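You operate a simulated robot arm through the tools that you are given. There is no shell and no other tool.

Carry out the task below with a simulated robot arm. There is one attempt and no reset: what you move stays moved.

## Task
Change the washer's filter: the white one in, the black one out.
Fine: switch the pump off first; the black filter goes into the black tray.

The check looks at the end state, three seconds after you hand in, the way a careful person would. Anything else that was tipped, shoved, dropped, spilled or broken makes it a failure.

## Robot
A 6-joint arm with a two-finger parallel gripper, fixed in place. Base frame: the origin is on the floor under the middle of its stand, x ahead of it, y to its left, z up. Readings come in mm, rad, newtons and seconds.
It reaches about 1347 mm from its shoulder. Its first joint turns from -2.897 to 2.897 rad. Payload 3.91 kg.
The TCP is the grasp point between the finger pads, 30 mm short of the fingertips. In the tool frame z runs along the fingers and y along their closing line. Largest opening 110 mm; finger width 20, thickness 10; the body of the gripper, 48 by 112 mm, starts 55 mm behind the TCP.
Orientation is that of the tool frame in the base frame, as a unit quaternion [w, x, y, z]. With the fingers straight down and closing along the base's y, the tool's x points along the base's -x, its y along +y and its z along -z.

## Interface
- The arm moves only by the tool send_rows. Its argument "deltas" is a list of rows, each an object (a shift or turn left out is 0, a gripper value left out holds the last) with "claw": the finger opening in cm, from 0 to 11; "slide": the shift along the tool's x, y, z in units of 20 mm (1.0 is 20 mm), a list of three; "rotation": the turn, a rotation vector about the tool's x, y, z in units of 4 degrees (1.0 is 4 degrees), a list of three. In form: [{"claw": claw, "slide": [x, y, z], "rotation": [ax, ay, az]}, ...]. A call has 1 to 20 rows; each row shifts and turns the commanded pose from where the row before left it, along the tool's axes as they then stand. A call with a number of a shift or a turn outside -1 to 1 is refused whole. A row lasts 0.2 s, in which the tool goes at most 50 mm and 0.15 rad; a call with a longer step from one row to the next is refused whole, and so is a gripper value outside its range. Where a pose cannot be reached the arm comes as near as it can. A force on the tool above 90 N (or 10 N above the force at the start of the call, whichever is more), or a blocked arm, ends the call early, and 0.2 s more pass. The fingers move at their own pace (about 108 mm/s each) and stop on an object; they squeeze with about 32 N. The grip force told is the motor's: it shows also when the fingers shut on nothing. Time passes only in rows, and 0.2 s behind the last, so rows that do not move let the fingers close. The reply holds the time, the measured pose of the TCP, the force on the tool along the base axes, the opening and the grip force, in the units named above and with some noise, with the torque about the TCP (base axes, N m) and any sound that the robot's microphone picked up.
- Cameras (640 x 400 px; columns grow to the right, rows downward): "scene" is fixed at [228.5, 498.8, 1593.6]; the picture's right is [-0.94, -0.35, 0.00], its down [-0.22, 0.61, -0.76] and it looks along [0.27, -0.71, -0.65] (base axes); focal length 344 px, centre (320, 200). "wrist" rides on the gripper at [72, 17, -103] in the tool frame; the picture's right is [-0.23, 0.97, 0.00], its down [-0.76, -0.18, -0.62] and it looks along [-0.61, -0.14, 0.78] (tool axes); focal length 222 px, centre (320, 200). There is no depth. A picture from a camera that has moved, and an enlarged one, comes with that camera's place and axes in the base frame and with its lens. The place of the scene camera against the robot may be out by one fixed shift of up to 12 mm in any direction.
- get_image(camera): a new picture of that camera. It takes no simulated time.
- close_up(camera, box): a new picture of the part [left, top, right, bottom] of that camera's present view, enlarged. It takes no simulated time.
- finish_job(): hands the job in; it is judged then, once.

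Places have to be worked out from the pictures, the camera data and where the tool is seen. Open the gripper and draw the arm clear of the work before you hand the job in, unless the task says otherwise.

The tools are called as a command line: name --argument value ..., lists and objects as JSON in quotes. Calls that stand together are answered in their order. send_rows: Moves the arm, as the interface text tells. Its arguments: {"type":"object","properties":{"deltas":{"type":"array"}},"required":["deltas"]} The other tools are called the same way: get_image (camera) takes a picture; close_up (camera, box) takes an enlarged picture of a part of a camera's view; finish_job () hands the job in.

At the start:

```text
clock: 0.0
position: [435.4, -426.8, 1160.7]
orientation: [0.001, 0.0, 1.0, 0.0]
wrist_force: [0.2, 0.3, 0.1]
torque: [-0.01, -0.03, 0.02]
opening: 109.9
gripper_force: 0.0
```

scene: 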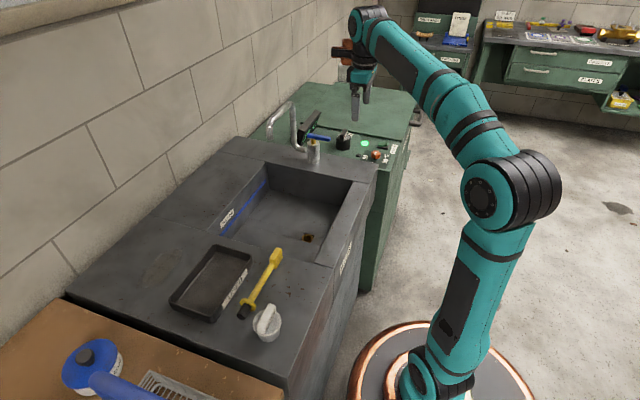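
wrist: 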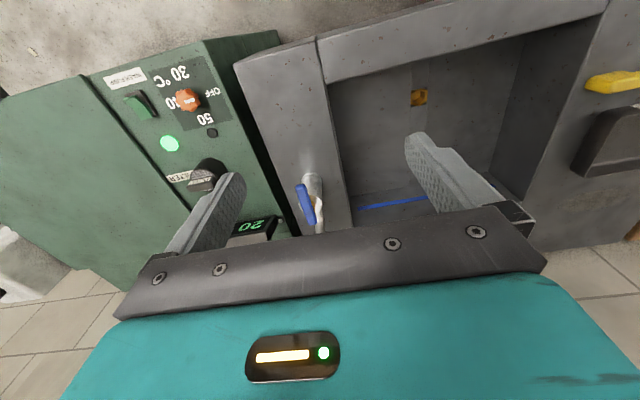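

I'll start by looking closely at the washer's panel and at the items by the sink to understand the scene.

close_up --camera "scene" --box '[260, 80, 420, 180]'

close_up --camera "scene" --box '[150, 230, 310, 350]'

close_up --camera "wrist" --box '[80, 40, 340, 260]'

close_up --camera "scene" --box '[0, 300, 320, 400]'

```text
4.00 times, centred on (340, 130) of scene
camera zoom: at [228.5, 498.8, 1593.6], right [-0.94, -0.35, 0.0], down [-0.22, 0.61, -0.76], along [0.27, -0.71, -0.65], focal length 1377 px, centre (240, 480)
```

zoom: 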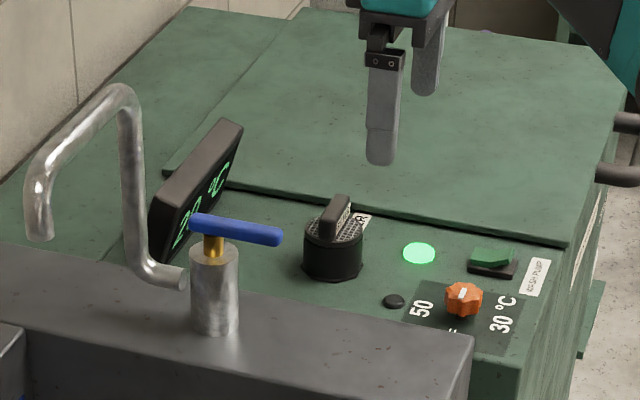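

```text
3.33 times, centred on (230, 290) of scene
camera zoom: at [228.5, 498.8, 1593.6], right [-0.94, -0.35, 0.0], down [-0.22, 0.61, -0.76], along [0.27, -0.71, -0.65], focal length 1148 px, centre (620, -100)
```

zoom: 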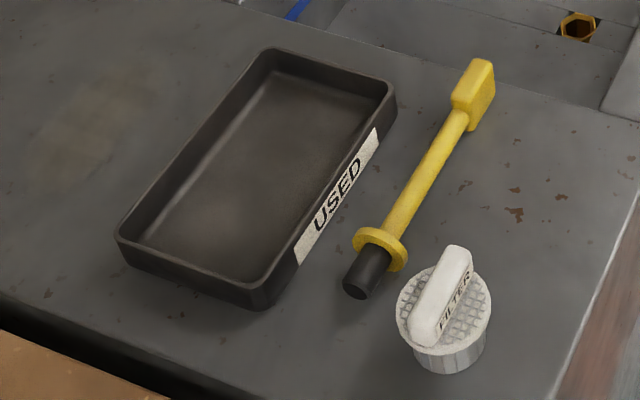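

```text
1.82 times, centred on (210, 150) of wrist
camera zoom: at [361.7, -409.8, 1264.7], right [0.23, 0.97, 0.0], down [0.76, -0.18, 0.62], along [0.61, -0.14, -0.78], focal length 404 px, centre (520, 291)
```

zoom: 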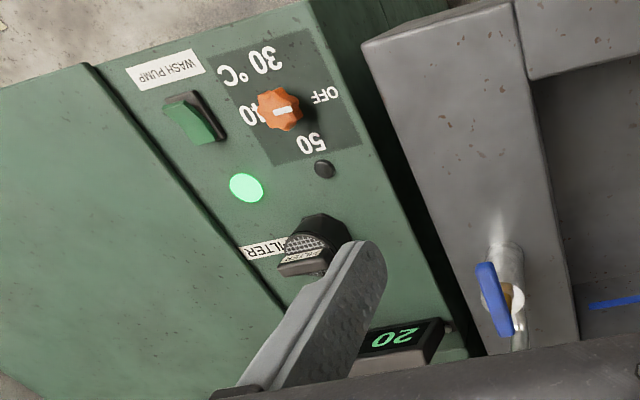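

```text
2.00 times, centred on (160, 350) of scene
camera zoom: at [228.5, 498.8, 1593.6], right [-0.94, -0.35, 0.0], down [-0.22, 0.61, -0.76], along [0.27, -0.71, -0.65], focal length 689 px, centre (640, -100)
```

zoom: 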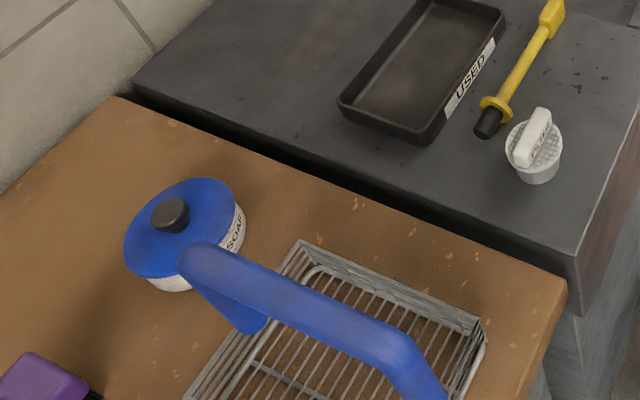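

The washer (green) is on the -y side. The panel has a WASH PUMP rocker, a lit green lamp, a thermostat knob and the black FILTER cap; the spare white filter and the USED tray are on the sink counter. I'll move over the panel at a safe height to look more closely.

send_rows --deltas '[{"slide": [0, -1, 0.2]}, {"slide": [0, -1, 0.2]}, {"slide": [0, -1, 0.2]}, {"slide": [0, -1, 0.2]}, {"slide": [0, -1, 0.2]}, {"slide": [0, -1, 0.2]}, {"slide": [0, -1, 0.2]}, {"slide": [0, -1, 0.2]}, {"slide": [0, -1, 0.2]}, {"slide": [0, -1, 0.2]}, {"slide": [0, -1, 0.2]}, {"slide": [0, -1, 0.2]}, {"slide": [0, -1, 0.2]}, {"slide": [0, -1, 0.2]}, {"slide": [0, -1, 0.2]}]'

get_image --camera "wrist"

get_image --camera "scene"

```text
clock: 3.2
position: [434.7, -725.6, 1101.3]
orientation: [0.001, 0.001, 1.0, -0.001]
wrist_force: [0.9, 0.6, 1.5]
torque: [-0.03, -0.02, 0.0]
opening: 110.1
gripper_force: 0.0
```

```text
taken
camera wrist: at [361.3, -709.2, 1205.0], right [0.23, 0.97, 0.0], down [0.76, -0.18, 0.62], along [0.61, -0.14, -0.78], focal length 222 px, centre (320, 200)
```

wrist: 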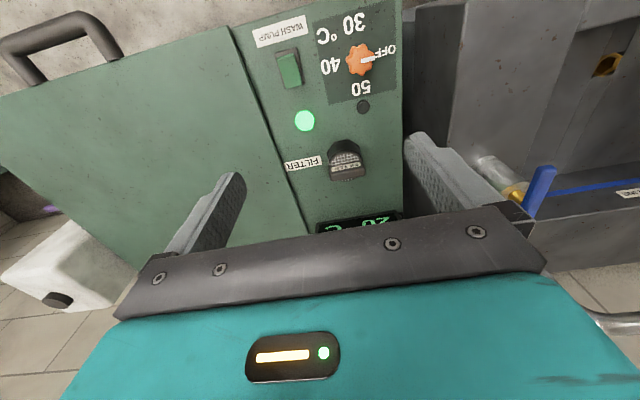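

```text
taken
```

scene: 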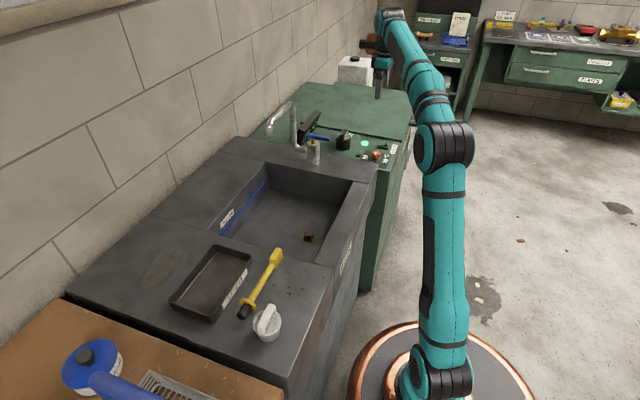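

The panel is now right below the camera. I'll enlarge the panel section to see the rocker, knob and filter.

close_up --camera "wrist" --box '[240, 5, 410, 125]'

close_up --camera "wrist" --box '[270, 110, 410, 240]'

close_up --camera "scene" --box '[330, 120, 410, 170]'

```text
3.33 times, centred on (325, 65) of wrist
camera zoom: at [361.3, -709.2, 1205.0], right [0.23, 0.97, 0.0], down [0.76, -0.18, 0.62], along [0.61, -0.14, -0.78], focal length 740 px, centre (303, 650)
```

zoom: 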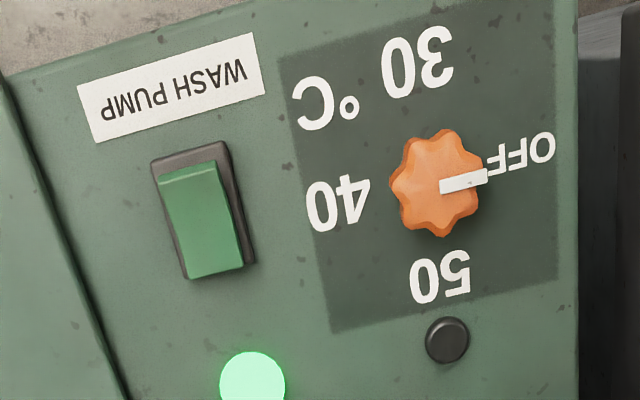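

```text
3.08 times, centred on (340, 175) of wrist
camera zoom: at [361.3, -709.2, 1205.0], right [0.23, 0.97, 0.0], down [0.76, -0.18, 0.62], along [0.61, -0.14, -0.78], focal length 684 px, centre (258, 277)
```

zoom: 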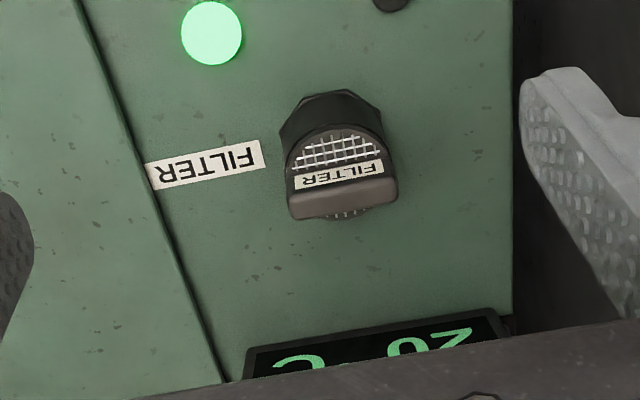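

```text
8.00 times, centred on (370, 145) of scene
camera zoom: at [228.5, 498.8, 1593.6], right [-0.94, -0.35, 0.0], down [-0.22, 0.61, -0.76], along [0.27, -0.71, -0.65], focal length 2755 px, centre (-80, 640)
```

zoom: 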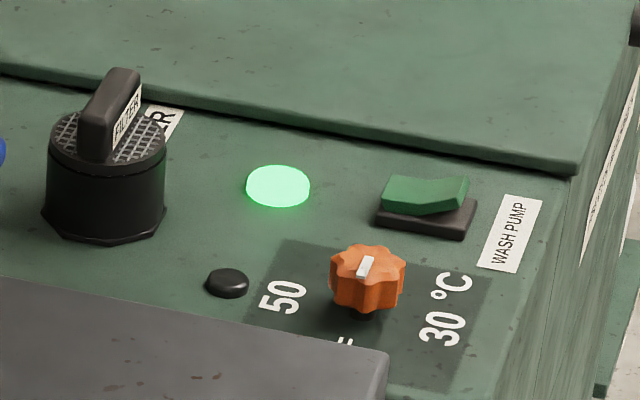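

From two wrist views I judge the rocker's top at about (407, -765, 827) and the filter's grip bar at about (559, -709, 885); the thermostat is already at OFF and the pump lamp is lit. I'll lower to about z=907 near the rocker to see which end of it is raised.

send_rows --deltas '[{"slide": [0.215, -0.18, 0.97]}, {"slide": [0.215, -0.18, 0.97]}, {"slide": [0.215, -0.18, 0.97]}, {"slide": [0.215, -0.18, 0.97]}, {"slide": [0.215, -0.18, 0.97]}, {"slide": [0.215, -0.18, 0.97]}, {"slide": [0.215, -0.18, 0.97]}, {"slide": [0.215, -0.18, 0.97]}, {"slide": [0.215, -0.18, 0.97]}, {"slide": [0.215, -0.18, 0.97]}]'

get_image --camera "wrist"

close_up --camera "wrist" --box '[240, 80, 400, 220]'

close_up --camera "scene" --box '[370, 130, 402, 155]'

```text
clock: 5.4
position: [392.9, -763.2, 907.5]
orientation: [0.001, 0.0, 1.0, -0.001]
wrist_force: [-0.8, -0.6, 0.1]
torque: [-0.03, -0.01, -0.01]
opening: 109.9
gripper_force: 0.0
```

```text
taken
camera wrist: at [318.8, -746.3, 1011.8], right [0.23, 0.97, 0.0], down [0.76, -0.18, 0.62], along [0.61, -0.14, -0.78], focal length 222 px, centre (320, 200)
```

wrist: 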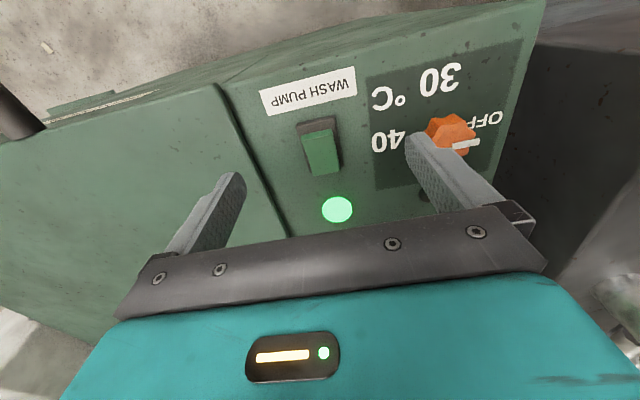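

```text
2.86 times, centred on (320, 150) of wrist
camera zoom: at [318.8, -746.3, 1011.8], right [0.23, 0.97, 0.0], down [0.76, -0.18, 0.62], along [0.61, -0.14, -0.78], focal length 635 px, centre (320, 343)
```

zoom: 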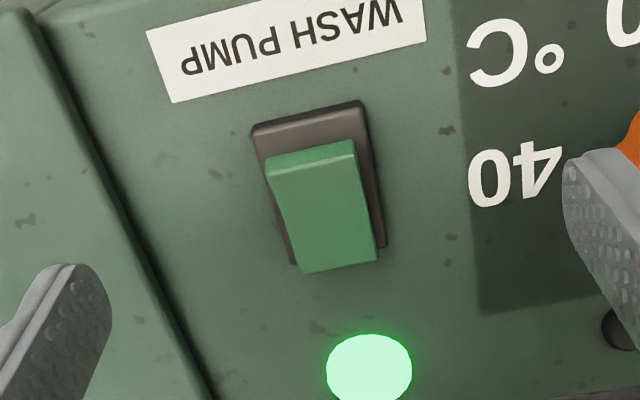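

```text
16.00 times, centred on (386, 142) of scene
camera zoom: at [228.5, 498.8, 1593.6], right [-0.94, -0.35, 0.0], down [-0.22, 0.61, -0.76], along [0.27, -0.71, -0.65], focal length 5510 px, centre (-736, 1120)
```

zoom: 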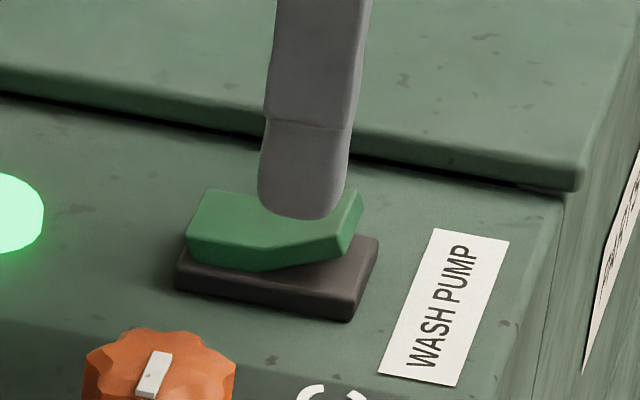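

The scene view shows the rocker's end near the WASH PUMP label (small x, ~393, z≈838) is raised and the lamp-side end is down, so pressing the small-x end should switch it off. I'll close the fingers and hover just above that end.

send_rows --deltas '[{"claw": 0, "slide": [-0.1, -0.05, 0]}, {"claw": 0, "slide": [-0.1, -0.05, 0]}, {"claw": 0, "slide": [-0.05, -0.04, 0]}, {"claw": 0}, {"claw": 0, "slide": [0, 0, 0.5]}, {"claw": 0, "slide": [0, 0, 0.5]}, {"claw": 0, "slide": [0, 0, 0.4]}]'

get_image --camera "wrist"

close_up --camera "scene" --box '[362, 125, 410, 160]'

```text
clock: 7.0
position: [397.2, -765.7, 879.5]
orientation: [0.001, 0.001, 1.0, 0.0]
wrist_force: [0.9, -0.1, 0.0]
torque: [0.04, 0.02, -0.03]
opening: 0.2
gripper_force: 31.8
```

```text
taken
camera wrist: at [323.7, -749.2, 983.0], right [0.23, 0.97, 0.0], down [0.76, -0.18, 0.62], along [0.61, -0.14, -0.78], focal length 222 px, centre (320, 200)
```

wrist: 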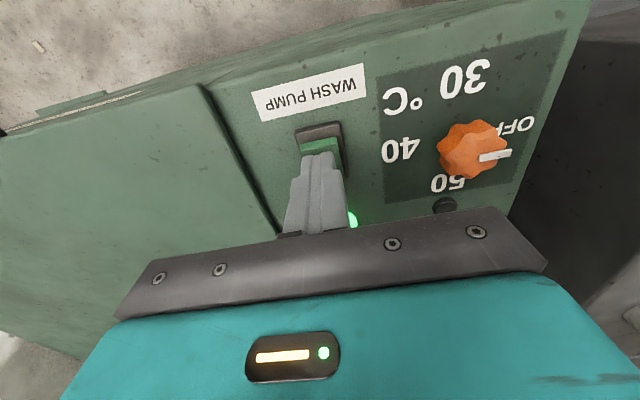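

```text
11.43 times, centred on (386, 142) of scene
camera zoom: at [228.5, 498.8, 1593.6], right [-0.94, -0.35, 0.0], down [-0.22, 0.61, -0.76], along [0.27, -0.71, -0.65], focal length 3935 px, centre (-434, 857)
```

zoom: 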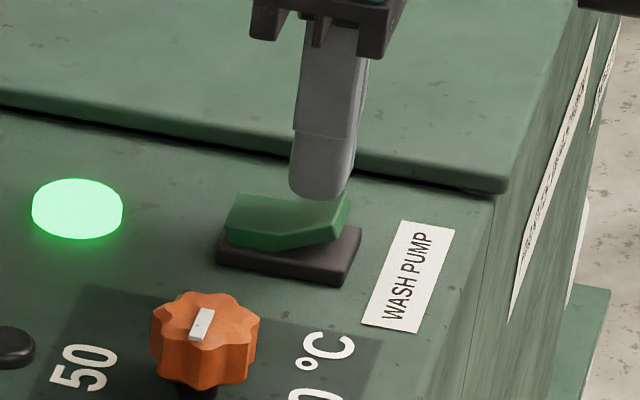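

The closed fingertips sit just above the raised end. I'll press down in small steps and watch the force and lamp.

send_rows --deltas '[{"slide": [0, 0, 0.15]}, {"slide": [0, 0, 0.15]}, {"slide": [0, 0, 0.15]}, {"slide": [0, 0, 0.15]}, {"slide": [0, 0, 0.1]}]'

close_up --camera "scene" --box '[362, 125, 410, 160]'

```text
clock: 8.2
position: [397.8, -765.5, 866.7]
orientation: [0.002, 0.0, 1.0, -0.002]
wrist_force: [1.8, -3.0, 25.3]
torque: [-0.08, -0.22, -0.02]
opening: 0.0
gripper_force: 31.9
```

```text
11.43 times, centred on (386, 142) of scene
camera zoom: at [228.5, 498.8, 1593.6], right [-0.94, -0.35, 0.0], down [-0.22, 0.61, -0.76], along [0.27, -0.71, -0.65], focal length 3935 px, centre (-434, 857)
```

zoom: 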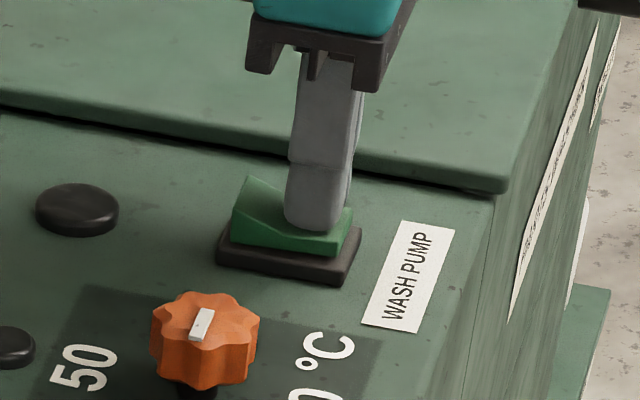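

The lamp went dark and the rocker flipped: the pump is off. I'll rise straight off it, then move to look at the black filter from nearby.

send_rows --deltas '[{"slide": [0, 0, -1]}, {"slide": [0, 0, -1]}, {"slide": [0, 0, -1]}, {"slide": [0, 0, -1]}, {"slide": [0, 0, -1]}, {"slide": [-0.85, 0.49, 0]}, {"slide": [-0.85, 0.49, 0]}, {"slide": [-0.85, 0.49, 0]}, {"slide": [-0.85, 0.49, 0]}, {"slide": [-0.85, 0.49, 0]}, {"slide": [-0.85, 0.49, 0]}]'

get_image --camera "wrist"

close_up --camera "scene" --box '[320, 115, 410, 170]'

```text
clock: 10.6
position: [499.9, -707.9, 965.0]
orientation: [0.001, 0.001, 1.0, 0.0]
wrist_force: [0.1, -0.4, -0.3]
torque: [0.02, -0.01, 0.01]
opening: 0.0
gripper_force: 31.6
```

```text
taken
camera wrist: at [425.8, -690.6, 1069.7], right [0.23, 0.97, 0.0], down [0.76, -0.18, 0.62], along [0.61, -0.14, -0.78], focal length 222 px, centre (320, 200)
```

wrist: 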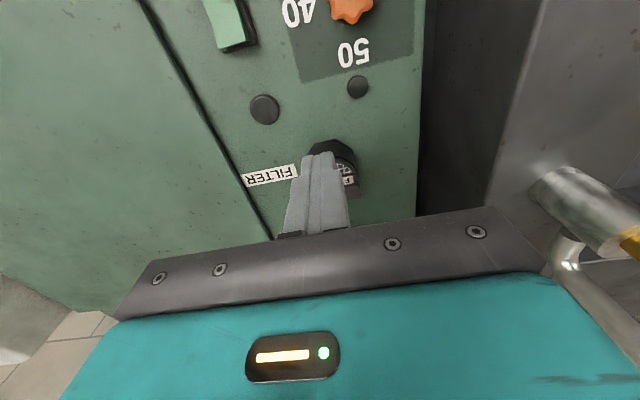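

```text
7.11 times, centred on (365, 142) of scene
camera zoom: at [228.5, 498.8, 1593.6], right [-0.94, -0.35, 0.0], down [-0.22, 0.61, -0.76], along [0.27, -0.71, -0.65], focal length 2449 px, centre (0, 609)
```

zoom: 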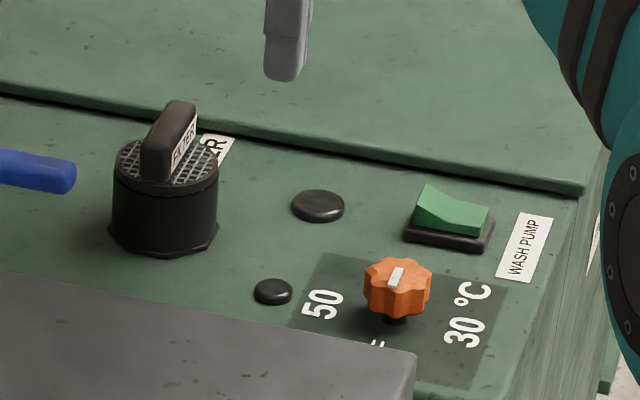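

The rocker stays off with the lamp dark. The fingers hide the filter, so I'll open them to look.

send_rows --deltas '[{"claw": 11}, {"claw": 11}, {"claw": 11}, {"claw": 11}]'

close_up --camera "wrist" --box '[250, 110, 410, 220]'

close_up --camera "scene" --box '[325, 120, 365, 155]'

close_up --camera "scene" --box '[235, 290, 300, 350]'

```text
clock: 11.6
position: [498.8, -707.5, 966.0]
orientation: [0.001, 0.0, 1.0, 0.0]
wrist_force: [0.3, -0.2, -0.1]
torque: [-0.01, -0.02, -0.01]
opening: 110.0
gripper_force: 0.1
```

```text
3.64 times, centred on (330, 165) of wrist
camera zoom: at [426.1, -690.4, 1069.7], right [0.23, 0.97, 0.0], down [0.76, -0.18, 0.62], along [0.61, -0.14, -0.78], focal length 808 px, centre (284, 327)
```

zoom: 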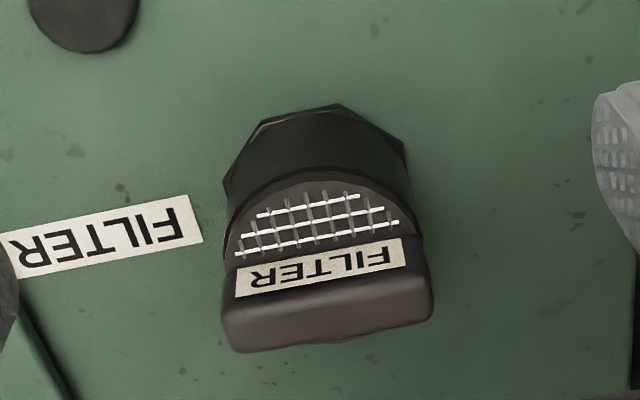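

```text
11.43 times, centred on (345, 138) of scene
camera zoom: at [228.5, 498.8, 1593.6], right [-0.94, -0.35, 0.0], down [-0.22, 0.61, -0.76], along [0.27, -0.71, -0.65], focal length 3935 px, centre (34, 914)
```

zoom: 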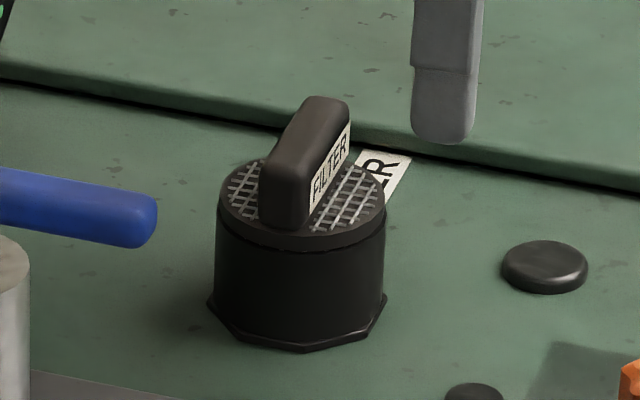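

```text
6.67 times, centred on (268, 320) of scene
camera zoom: at [228.5, 498.8, 1593.6], right [-0.94, -0.35, 0.0], down [-0.22, 0.61, -0.76], along [0.27, -0.71, -0.65], focal length 2296 px, centre (670, -600)
```

zoom: 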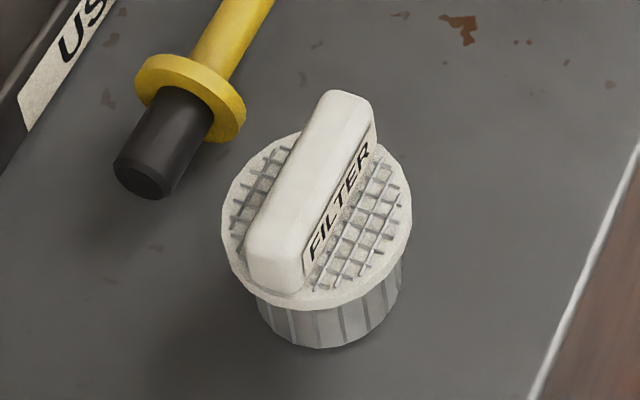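

The filter is a cap with a grip bar lying along base y (bar about 58 x 18 mm, top at z≈890, centre ≈(563, -710)), sitting on a collar. I'll turn the gripper -90° about its axis so the fingers close along x across the bar (camera ending on the -y side, away from the tap).

send_rows --deltas '[{"claw": 7, "rotation": [0, 0, -1]}, {"rotation": [0, 0, -1]}, {"rotation": [0, 0, -1]}, {"rotation": [0, 0, -1]}, {"rotation": [0, 0, -1]}, {"rotation": [0, 0, -1]}, {"rotation": [0, 0, -1]}, {"rotation": [0, 0, -1]}, {"rotation": [0, 0, -1]}, {"rotation": [0, 0, -1]}, {"rotation": [0, 0, -1]}, {"rotation": [0, 0, -1]}, {"rotation": [0, 0, -1]}, {"rotation": [0, 0, -1]}, {"rotation": [0, 0, -1]}, {"rotation": [0, 0, -1]}, {"rotation": [0, 0, -1]}, {"rotation": [0, 0, -1]}, {"rotation": [0, 0, -1]}, {"rotation": [0, 0, -1]}]'

send_rows --deltas '[{"rotation": [0, 0, -1]}, {"rotation": [0, 0, -1]}, {"rotation": [0, 0, -0.5]}, {}]'

get_image --camera "wrist"

```text
clock: 15.8
position: [498.7, -706.8, 963.5]
orientation: [0.0, -0.643, 0.766, 0.0]
wrist_force: [0.4, 0.2, 0.4]
torque: [0.0, 0.04, 0.01]
opening: 70.0
gripper_force: 0.1
```

```text
clock: 16.8
position: [499.3, -707.4, 965.7]
orientation: [0.0, 0.707, -0.707, 0.001]
wrist_force: [-0.7, 0.0, -0.1]
torque: [0.02, -0.02, 0.01]
opening: 70.1
gripper_force: 0.0
```

```text
taken
camera wrist: at [481.5, -780.0, 1068.9], right [-0.97, 0.23, 0.0], down [0.18, 0.76, 0.62], along [0.14, 0.61, -0.78], focal length 222 px, centre (320, 200)
```

wrist: 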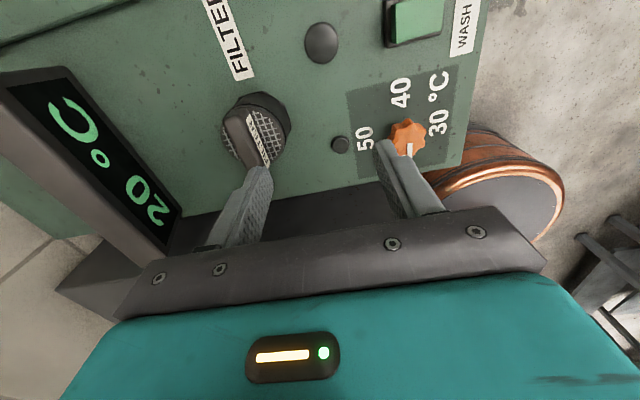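

The tool's x is now base -y and its y is base -x. I'll enlarge the filter for a fresh fix from this different viewpoint.

close_up --camera "wrist" --box '[200, 80, 320, 180]'

close_up --camera "wrist" --box '[0, 50, 200, 290]'

```text
4.00 times, centred on (260, 130) of wrist
camera zoom: at [481.5, -780.0, 1068.9], right [-0.97, 0.23, 0.0], down [0.18, 0.76, 0.62], along [0.14, 0.61, -0.78], focal length 888 px, centre (560, 480)
```

zoom: 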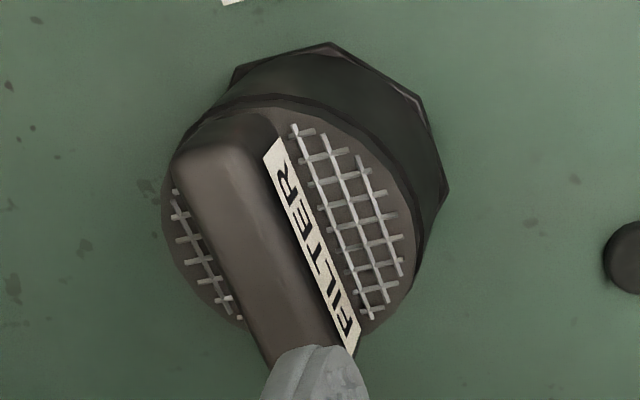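

```text
1.67 times, centred on (100, 170) of wrist
camera zoom: at [481.5, -780.0, 1068.9], right [-0.97, 0.23, 0.0], down [0.18, 0.76, 0.62], along [0.14, 0.61, -0.78], focal length 370 px, centre (687, 250)
```

zoom: 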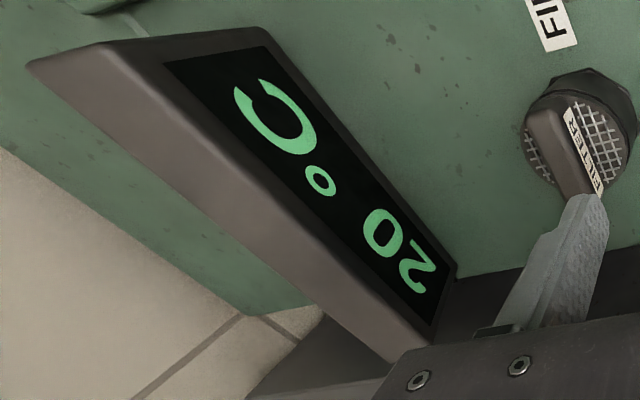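

The fix agrees: bar axis at x≈563, from y≈-739 to -681, top z≈889. I'll move above it and lower so the fingertips straddle the bar at about z=870, still open.

send_rows --deltas '[{"slide": [0.03, -0.8, 0]}, {"slide": [0.03, -0.8, 0]}, {"slide": [0.03, -0.8, 0]}, {"slide": [0.03, -0.785, 0]}, {}, {"slide": [0, 0, 0.6]}, {"slide": [0, 0, 0.6]}, {"slide": [0, 0, 0.6]}, {"slide": [0, 0, 0.5]}, {}]'

get_image --camera "wrist"

close_up --camera "scene" --box '[310, 90, 390, 160]'

```text
clock: 19.0
position: [562.9, -709.7, 918.1]
orientation: [0.0, 0.707, -0.707, 0.001]
wrist_force: [0.0, 0.0, 0.5]
torque: [0.0, -0.01, 0.0]
opening: 70.0
gripper_force: 0.1
```

```text
taken
camera wrist: at [545.1, -782.2, 1022.1], right [-0.97, 0.23, 0.0], down [0.18, 0.76, 0.62], along [0.14, 0.61, -0.78], focal length 222 px, centre (320, 200)
```

wrist: 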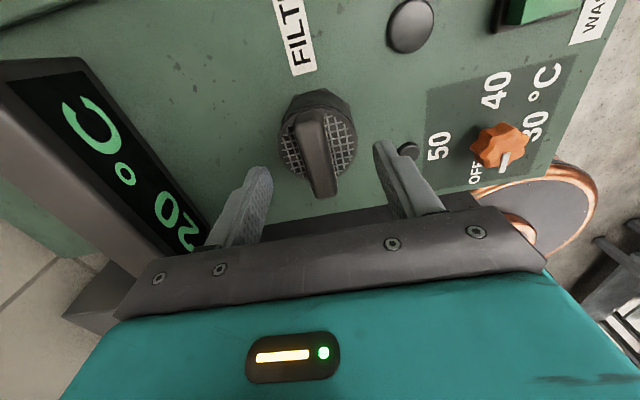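

```text
5.71 times, centred on (350, 125) of scene
camera zoom: at [228.5, 498.8, 1593.6], right [-0.94, -0.35, 0.0], down [-0.22, 0.61, -0.76], along [0.27, -0.71, -0.65], focal length 1968 px, centre (149, 629)
```

zoom: 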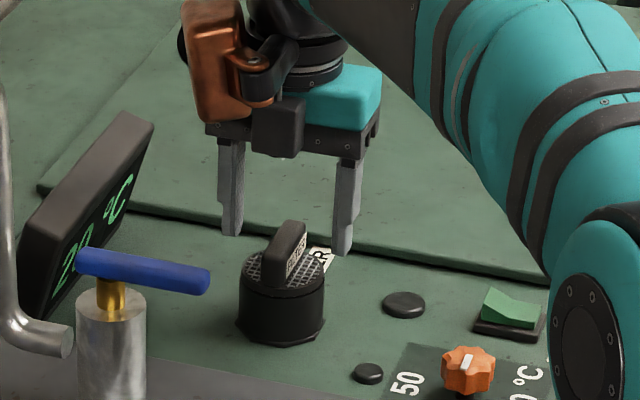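

The fingers straddle the bar well in x. I'll lower the last 18 mm, then close gently onto the bar.

send_rows --deltas '[{"slide": [0, 0, 0.3]}, {"slide": [0, 0, 0.3]}, {"slide": [0, 0, 0.3]}, {}]'

get_image --camera "wrist"

close_up --camera "scene" --box '[310, 100, 390, 160]'

```text
clock: 20.0
position: [563.6, -709.1, 900.5]
orientation: [-0.001, 0.707, -0.707, 0.001]
wrist_force: [-0.5, -0.1, -0.7]
torque: [-0.02, -0.01, -0.02]
opening: 69.7
gripper_force: 0.0
```

```text
taken
camera wrist: at [544.7, -781.3, 1005.0], right [-0.97, 0.23, 0.0], down [0.18, 0.76, 0.62], along [0.14, 0.61, -0.78], focal length 222 px, centre (320, 200)
```

wrist: 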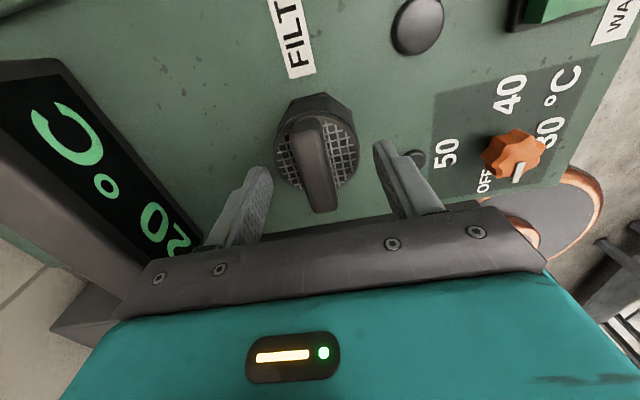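

```text
6.67 times, centred on (350, 130) of scene
camera zoom: at [228.5, 498.8, 1593.6], right [-0.94, -0.35, 0.0], down [-0.22, 0.61, -0.76], along [0.27, -0.71, -0.65], focal length 2296 px, centre (120, 667)
```

zoom: 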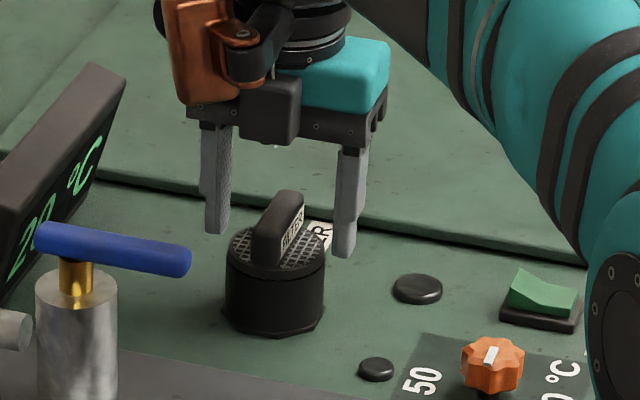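

Fingertip midpoint lines up with the bar's centre in both views. Closing the fingers on the bar.

send_rows --deltas '[{"claw": 0}, {"claw": 0}, {"claw": 0}, {"claw": 0}]'

close_up --camera "scene" --box '[310, 100, 390, 160]'

```text
clock: 21.0
position: [562.8, -708.0, 900.6]
orientation: [0.001, -0.707, 0.708, 0.0]
wrist_force: [1.0, 0.6, 0.3]
torque: [0.0, -0.03, -0.02]
opening: 17.5
gripper_force: 32.3
```

```text
6.67 times, centred on (350, 130) of scene
camera zoom: at [228.5, 498.8, 1593.6], right [-0.94, -0.35, 0.0], down [-0.22, 0.61, -0.76], along [0.27, -0.71, -0.65], focal length 2296 px, centre (120, 667)
```

zoom: 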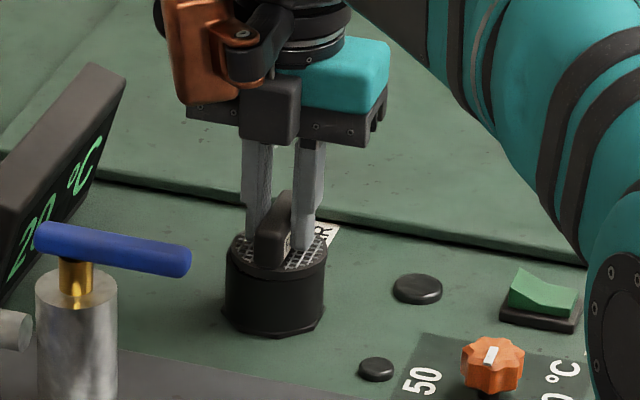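

The bar is gripped at 17.5 mm with no side forces. I'll pull up gently 10 mm and read the force.

send_rows --deltas '[{"slide": [0, 0, -0.1]}, {"slide": [0, 0, -0.1]}, {"slide": [0, 0, -0.1]}, {"slide": [0, 0, -0.1]}]'

close_up --camera "scene" --box '[310, 100, 390, 160]'

```text
clock: 22.0
position: [563.1, -709.3, 908.1]
orientation: [0.0, 0.707, -0.707, 0.002]
wrist_force: [1.1, -0.4, -1.5]
torque: [0.01, 0.01, -0.02]
opening: 17.4
gripper_force: 32.2
```

```text
6.67 times, centred on (350, 130) of scene
camera zoom: at [228.5, 498.8, 1593.6], right [-0.94, -0.35, 0.0], down [-0.22, 0.61, -0.76], along [0.27, -0.71, -0.65], focal length 2296 px, centre (120, 667)
```

zoom: 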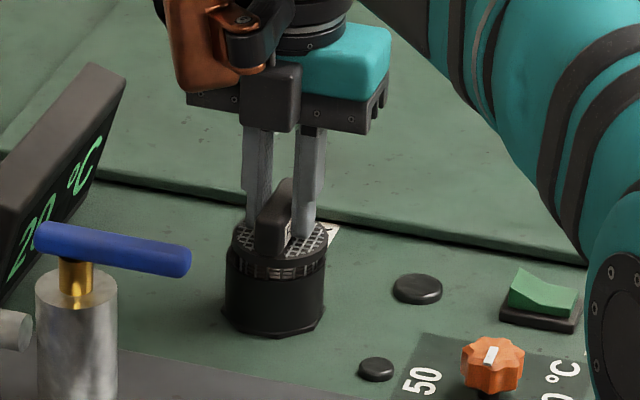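

It slides out freely (only ~1.5 N of weight), no twist needed. I'll continue lifting straight up to about z=1150, slowly at first.

send_rows --deltas '[{"slide": [0, 0, -0.3]}, {"slide": [0, 0, -0.4]}, {"slide": [0, 0, -0.5]}, {"slide": [0, 0, -0.6]}, {"slide": [0, 0, -0.8]}, {"slide": [0, 0, -0.8]}, {"slide": [0, 0, -0.8]}, {"slide": [0, 0, -0.8]}, {"slide": [0, 0, -1]}, {"slide": [0, 0, -1]}, {"slide": [0, 0, -1]}, {"slide": [0, 0, -1]}, {"slide": [0, 0, -1]}, {"slide": [0, 0, -1]}, {"slide": [0, 0, -0.6]}, {"slide": [0, 0, -0.4]}, {}]'

get_image --camera "scene"

get_image --camera "wrist"

```text
clock: 25.6
position: [563.0, -708.1, 1148.5]
orientation: [0.001, -0.707, 0.707, -0.001]
wrist_force: [0.1, 1.0, -1.1]
torque: [0.03, -0.02, -0.03]
opening: 17.1
gripper_force: 32.0
```

```text
taken
```

scene: 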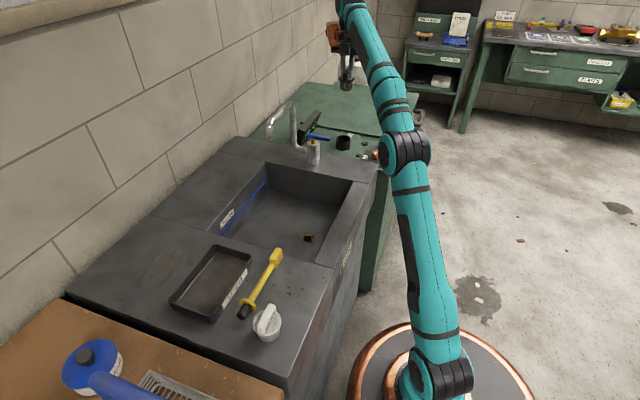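

```text
taken
camera wrist: at [545.6, -780.8, 1253.1], right [-0.97, 0.23, 0.0], down [0.18, 0.76, 0.62], along [0.14, 0.61, -0.78], focal length 222 px, centre (320, 200)
```

wrist: 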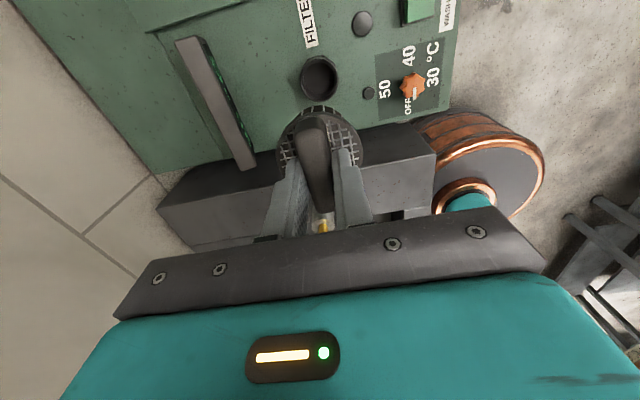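

The black filter is out and the socket is open. I'll enlarge the socket and the filter to learn the hole's place and the filter's length while I have this view.

close_up --camera "wrist" --box '[280, 40, 360, 110]'

close_up --camera "scene" --box '[320, 20, 380, 100]'

close_up --camera "scene" --box '[325, 120, 365, 155]'

close_up --camera "scene" --box '[240, 90, 340, 180]'

```text
5.71 times, centred on (320, 75) of wrist
camera zoom: at [545.6, -780.8, 1253.1], right [-0.97, 0.23, 0.0], down [0.18, 0.76, 0.62], along [0.14, 0.61, -0.78], focal length 1269 px, centre (320, 914)
```

zoom: 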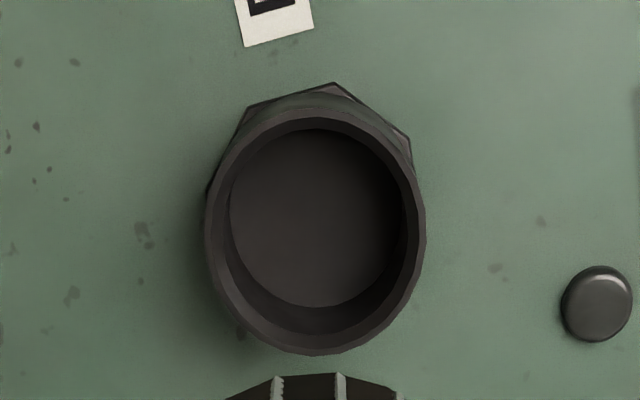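

```text
5.00 times, centred on (350, 60) of scene
camera zoom: at [228.5, 498.8, 1593.6], right [-0.94, -0.35, 0.0], down [-0.22, 0.61, -0.76], along [0.27, -0.71, -0.65], focal length 1722 px, centre (170, 900)
```

zoom: 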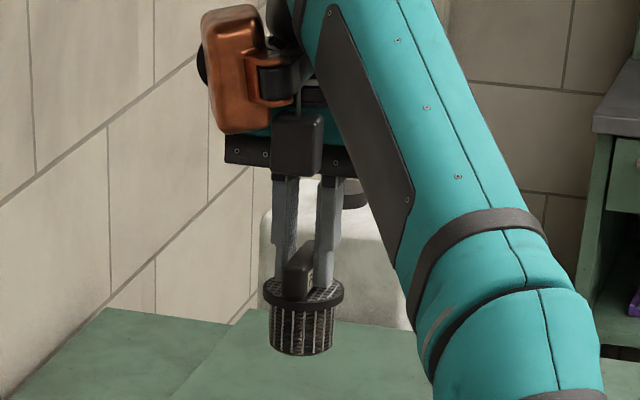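

```text
11.43 times, centred on (345, 138) of scene
camera zoom: at [228.5, 498.8, 1593.6], right [-0.94, -0.35, 0.0], down [-0.22, 0.61, -0.76], along [0.27, -0.71, -0.65], focal length 3935 px, centre (34, 914)
```

zoom: 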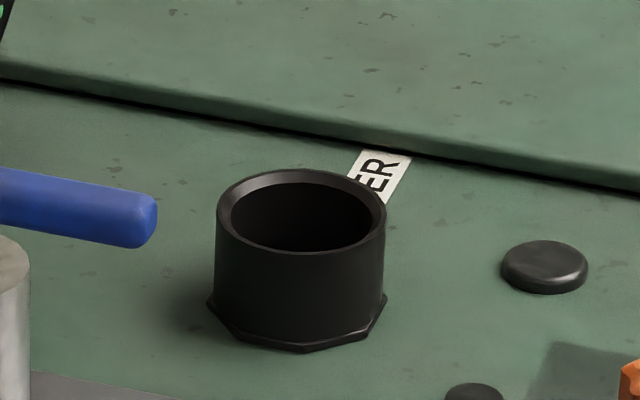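

```text
4.44 times, centred on (290, 135) of scene
camera zoom: at [228.5, 498.8, 1593.6], right [-0.94, -0.35, 0.0], down [-0.22, 0.61, -0.76], along [0.27, -0.71, -0.65], focal length 1530 px, centre (453, 489)
```

zoom: 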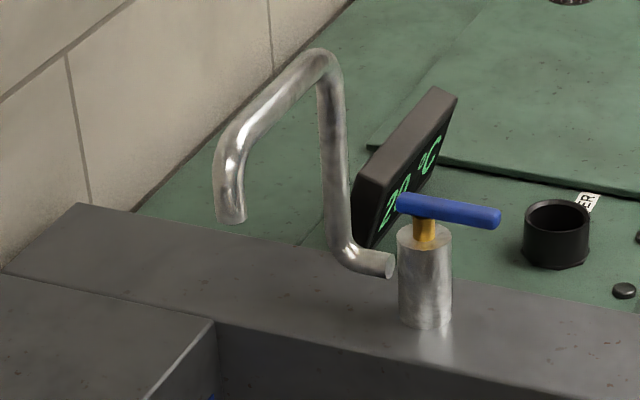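

The socket's rim centre comes out at (563.5, -710.4), matching the bar. The spout tops out near z≈1100 at x≈690 and the blue lever near (545-640, -483, 987), so I'll carry the black filter past on x≈520 at z≈1150.

send_rows --deltas '[{"slide": [-0.5, 0.1, 0]}, {"slide": [-1, 0.2, 0]}, {"slide": [-1, 0.2, 0]}, {"slide": [-1, 0.2, 0]}, {"slide": [-1, 0.2, 0]}, {"slide": [-1, 0.2, 0]}, {"slide": [-1, 0.2, 0]}, {"slide": [-1, 0.2, 0]}, {"slide": [-1, 0.2, 0]}, {"slide": [-1, 0.2, 0]}, {"slide": [-1, 0.2, 0]}, {"slide": [-1, 0, 0]}, {"slide": [-1, 0, 0]}, {"slide": [-1, 0, 0]}, {"slide": [-1, 0, 0]}, {"slide": [-1, 0, 0]}, {"slide": [-1, 0, 0]}, {"slide": [-1, 0, 0]}, {"slide": [-1, 0, 0]}, {"slide": [-1, 0, 0]}]'

get_image --camera "scene"

get_image --camera "wrist"

```text
clock: 29.8
position: [521.4, -318.1, 1148.5]
orientation: [0.0, -0.707, 0.708, 0.0]
wrist_force: [0.3, 0.2, -1.3]
torque: [-0.02, -0.02, 0.0]
opening: 17.3
gripper_force: 31.8
```

```text
taken
```

scene: 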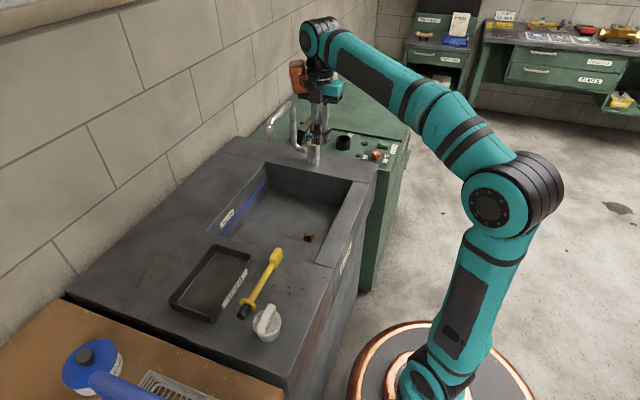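

```text
taken
camera wrist: at [504.2, -390.7, 1253.5], right [-0.97, 0.23, 0.0], down [0.18, 0.76, 0.62], along [0.14, 0.61, -0.78], focal length 222 px, centre (320, 200)
```

wrist: 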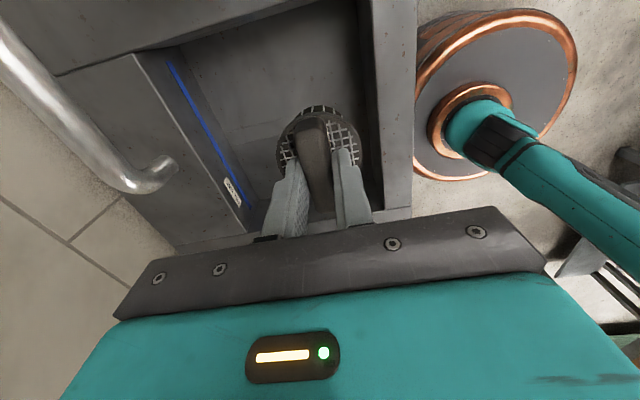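

The spout tip is near (709, -305, 1057), well clear of my path at x≈520. I'll carry on to about (500, -60) to view the tray and wrench past the held filter.

send_rows --deltas '[{"slide": [-0.99, 0.08, 0]}, {"slide": [-0.99, 0.08, 0]}, {"slide": [-0.99, 0.08, 0]}, {"slide": [-0.99, 0.08, 0]}, {"slide": [-0.99, 0.08, 0]}, {"slide": [-0.99, 0.08, 0]}, {"slide": [-0.99, 0.08, 0]}, {"slide": [-0.99, 0.08, 0]}, {"slide": [-0.99, 0.08, 0]}, {"slide": [-0.99, 0.08, 0]}, {"slide": [-0.99, 0.08, 0]}, {"slide": [-0.99, 0.08, 0]}, {"slide": [-0.6, 0.08, 0]}, {"slide": [-0.4, 0.0, 0]}, {}]'

get_image --camera "wrist"

get_image --camera "scene"

```text
clock: 33.0
position: [499.2, -61.4, 1147.8]
orientation: [0.001, 0.707, -0.707, 0.002]
wrist_force: [0.4, 0.0, -2.3]
torque: [-0.02, -0.02, 0.01]
opening: 17.1
gripper_force: 32.4
```

```text
taken
camera wrist: at [481.3, -132.9, 1251.7], right [-0.97, 0.23, 0.0], down [0.18, 0.76, 0.62], along [0.14, 0.61, -0.78], focal length 222 px, centre (320, 200)
```

wrist: 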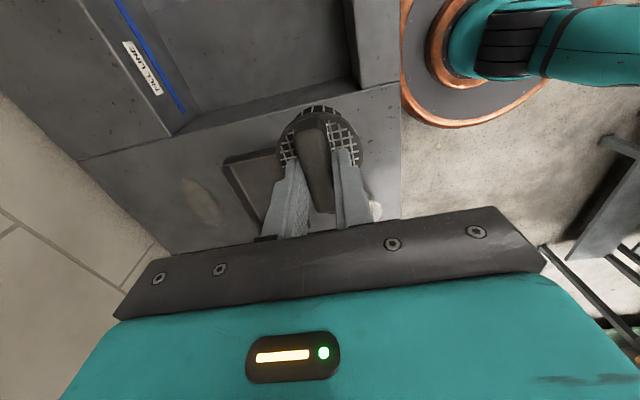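

```text
taken
```

scene: 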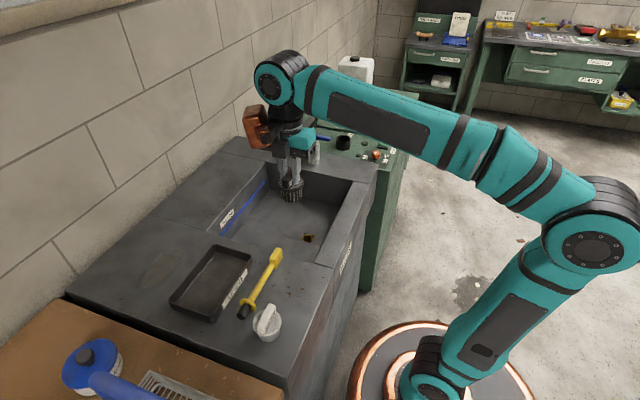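

The tray's rim seems near z≈906, so the counter is around z≈875. I'll enlarge both views on the tray to fix its corners better.

close_up --camera "wrist" --box '[200, 130, 300, 240]'

close_up --camera "scene" --box '[160, 235, 290, 345]'

```text
3.64 times, centred on (250, 185) of wrist
camera zoom: at [481.3, -132.9, 1251.7], right [-0.97, 0.23, 0.0], down [0.18, 0.76, 0.62], along [0.14, 0.61, -0.78], focal length 808 px, centre (574, 254)
```

zoom: 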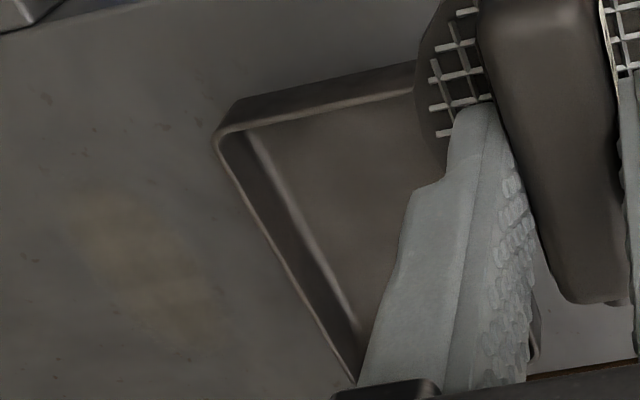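

```text
3.64 times, centred on (225, 290) of scene
camera zoom: at [228.5, 498.8, 1593.6], right [-0.94, -0.35, 0.0], down [-0.22, 0.61, -0.76], along [0.27, -0.71, -0.65], focal length 1252 px, centre (666, -127)
```

zoom: 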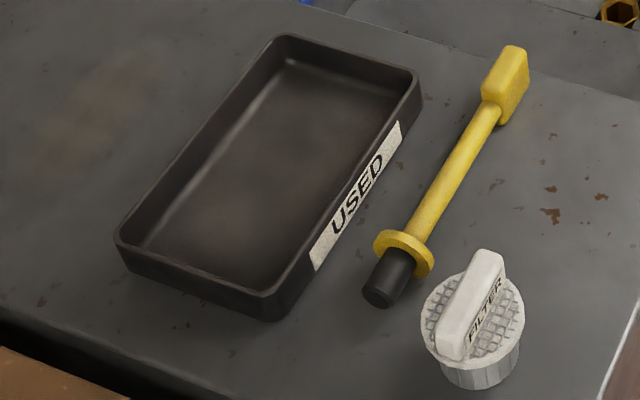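

With the rim around z≈916 the tray spans about x 580-694, y 19-199, centre (637, 109). I'll move over that centre at the same height and use the parallax to refine the heights.

send_rows --deltas '[{"slide": [-0.947, -0.766, 0]}, {"slide": [-0.947, -0.766, 0]}, {"slide": [-0.947, -0.766, 0]}, {"slide": [-0.947, -0.766, 0]}, {"slide": [-0.947, -0.766, 0]}, {"slide": [-0.947, -0.766, 0]}, {"slide": [-0.947, -0.766, 0]}, {"slide": [-0.947, -0.766, 0]}, {"slide": [-0.6, -0.5, 0]}, {"slide": [-0.347, -0.266, 0]}, {}]'

get_image --camera "wrist"

close_up --camera "wrist" --box '[220, 0, 460, 130]'

get_image --camera "scene"

```text
clock: 35.4
position: [638.0, 108.4, 1148.2]
orientation: [0.0, -0.707, 0.708, -0.001]
wrist_force: [-0.6, 0.3, -1.9]
torque: [-0.02, -0.01, 0.01]
opening: 17.4
gripper_force: 32.7
```

```text
taken
camera wrist: at [620.4, 36.4, 1252.3], right [-0.97, 0.23, 0.0], down [0.18, 0.76, 0.62], along [0.14, 0.61, -0.78], focal length 222 px, centre (320, 200)
```

wrist: 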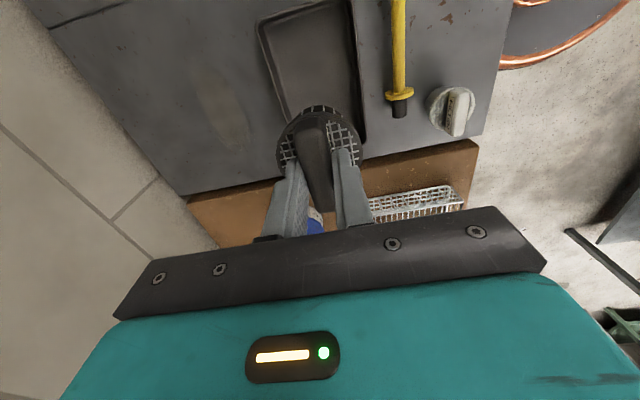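

```text
2.67 times, centred on (340, 65) of wrist
camera zoom: at [620.4, 36.4, 1252.3], right [-0.97, 0.23, 0.0], down [0.18, 0.76, 0.62], along [0.14, 0.61, -0.78], focal length 592 px, centre (267, 560)
```

zoom: 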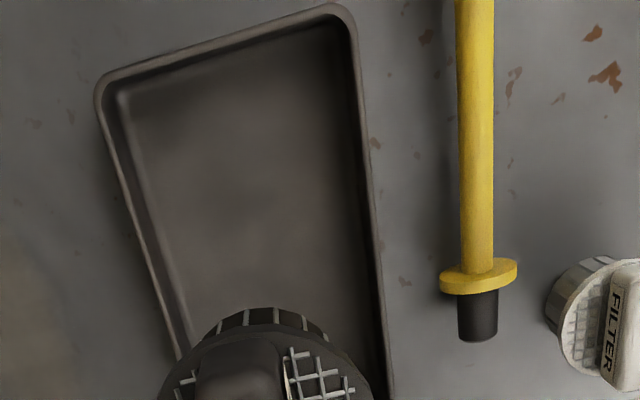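

```text
taken
```

scene: 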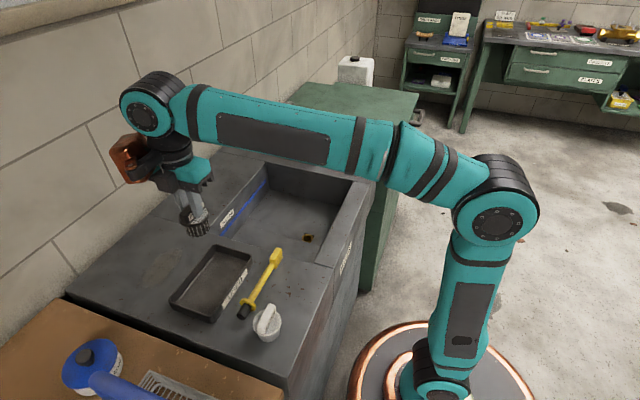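

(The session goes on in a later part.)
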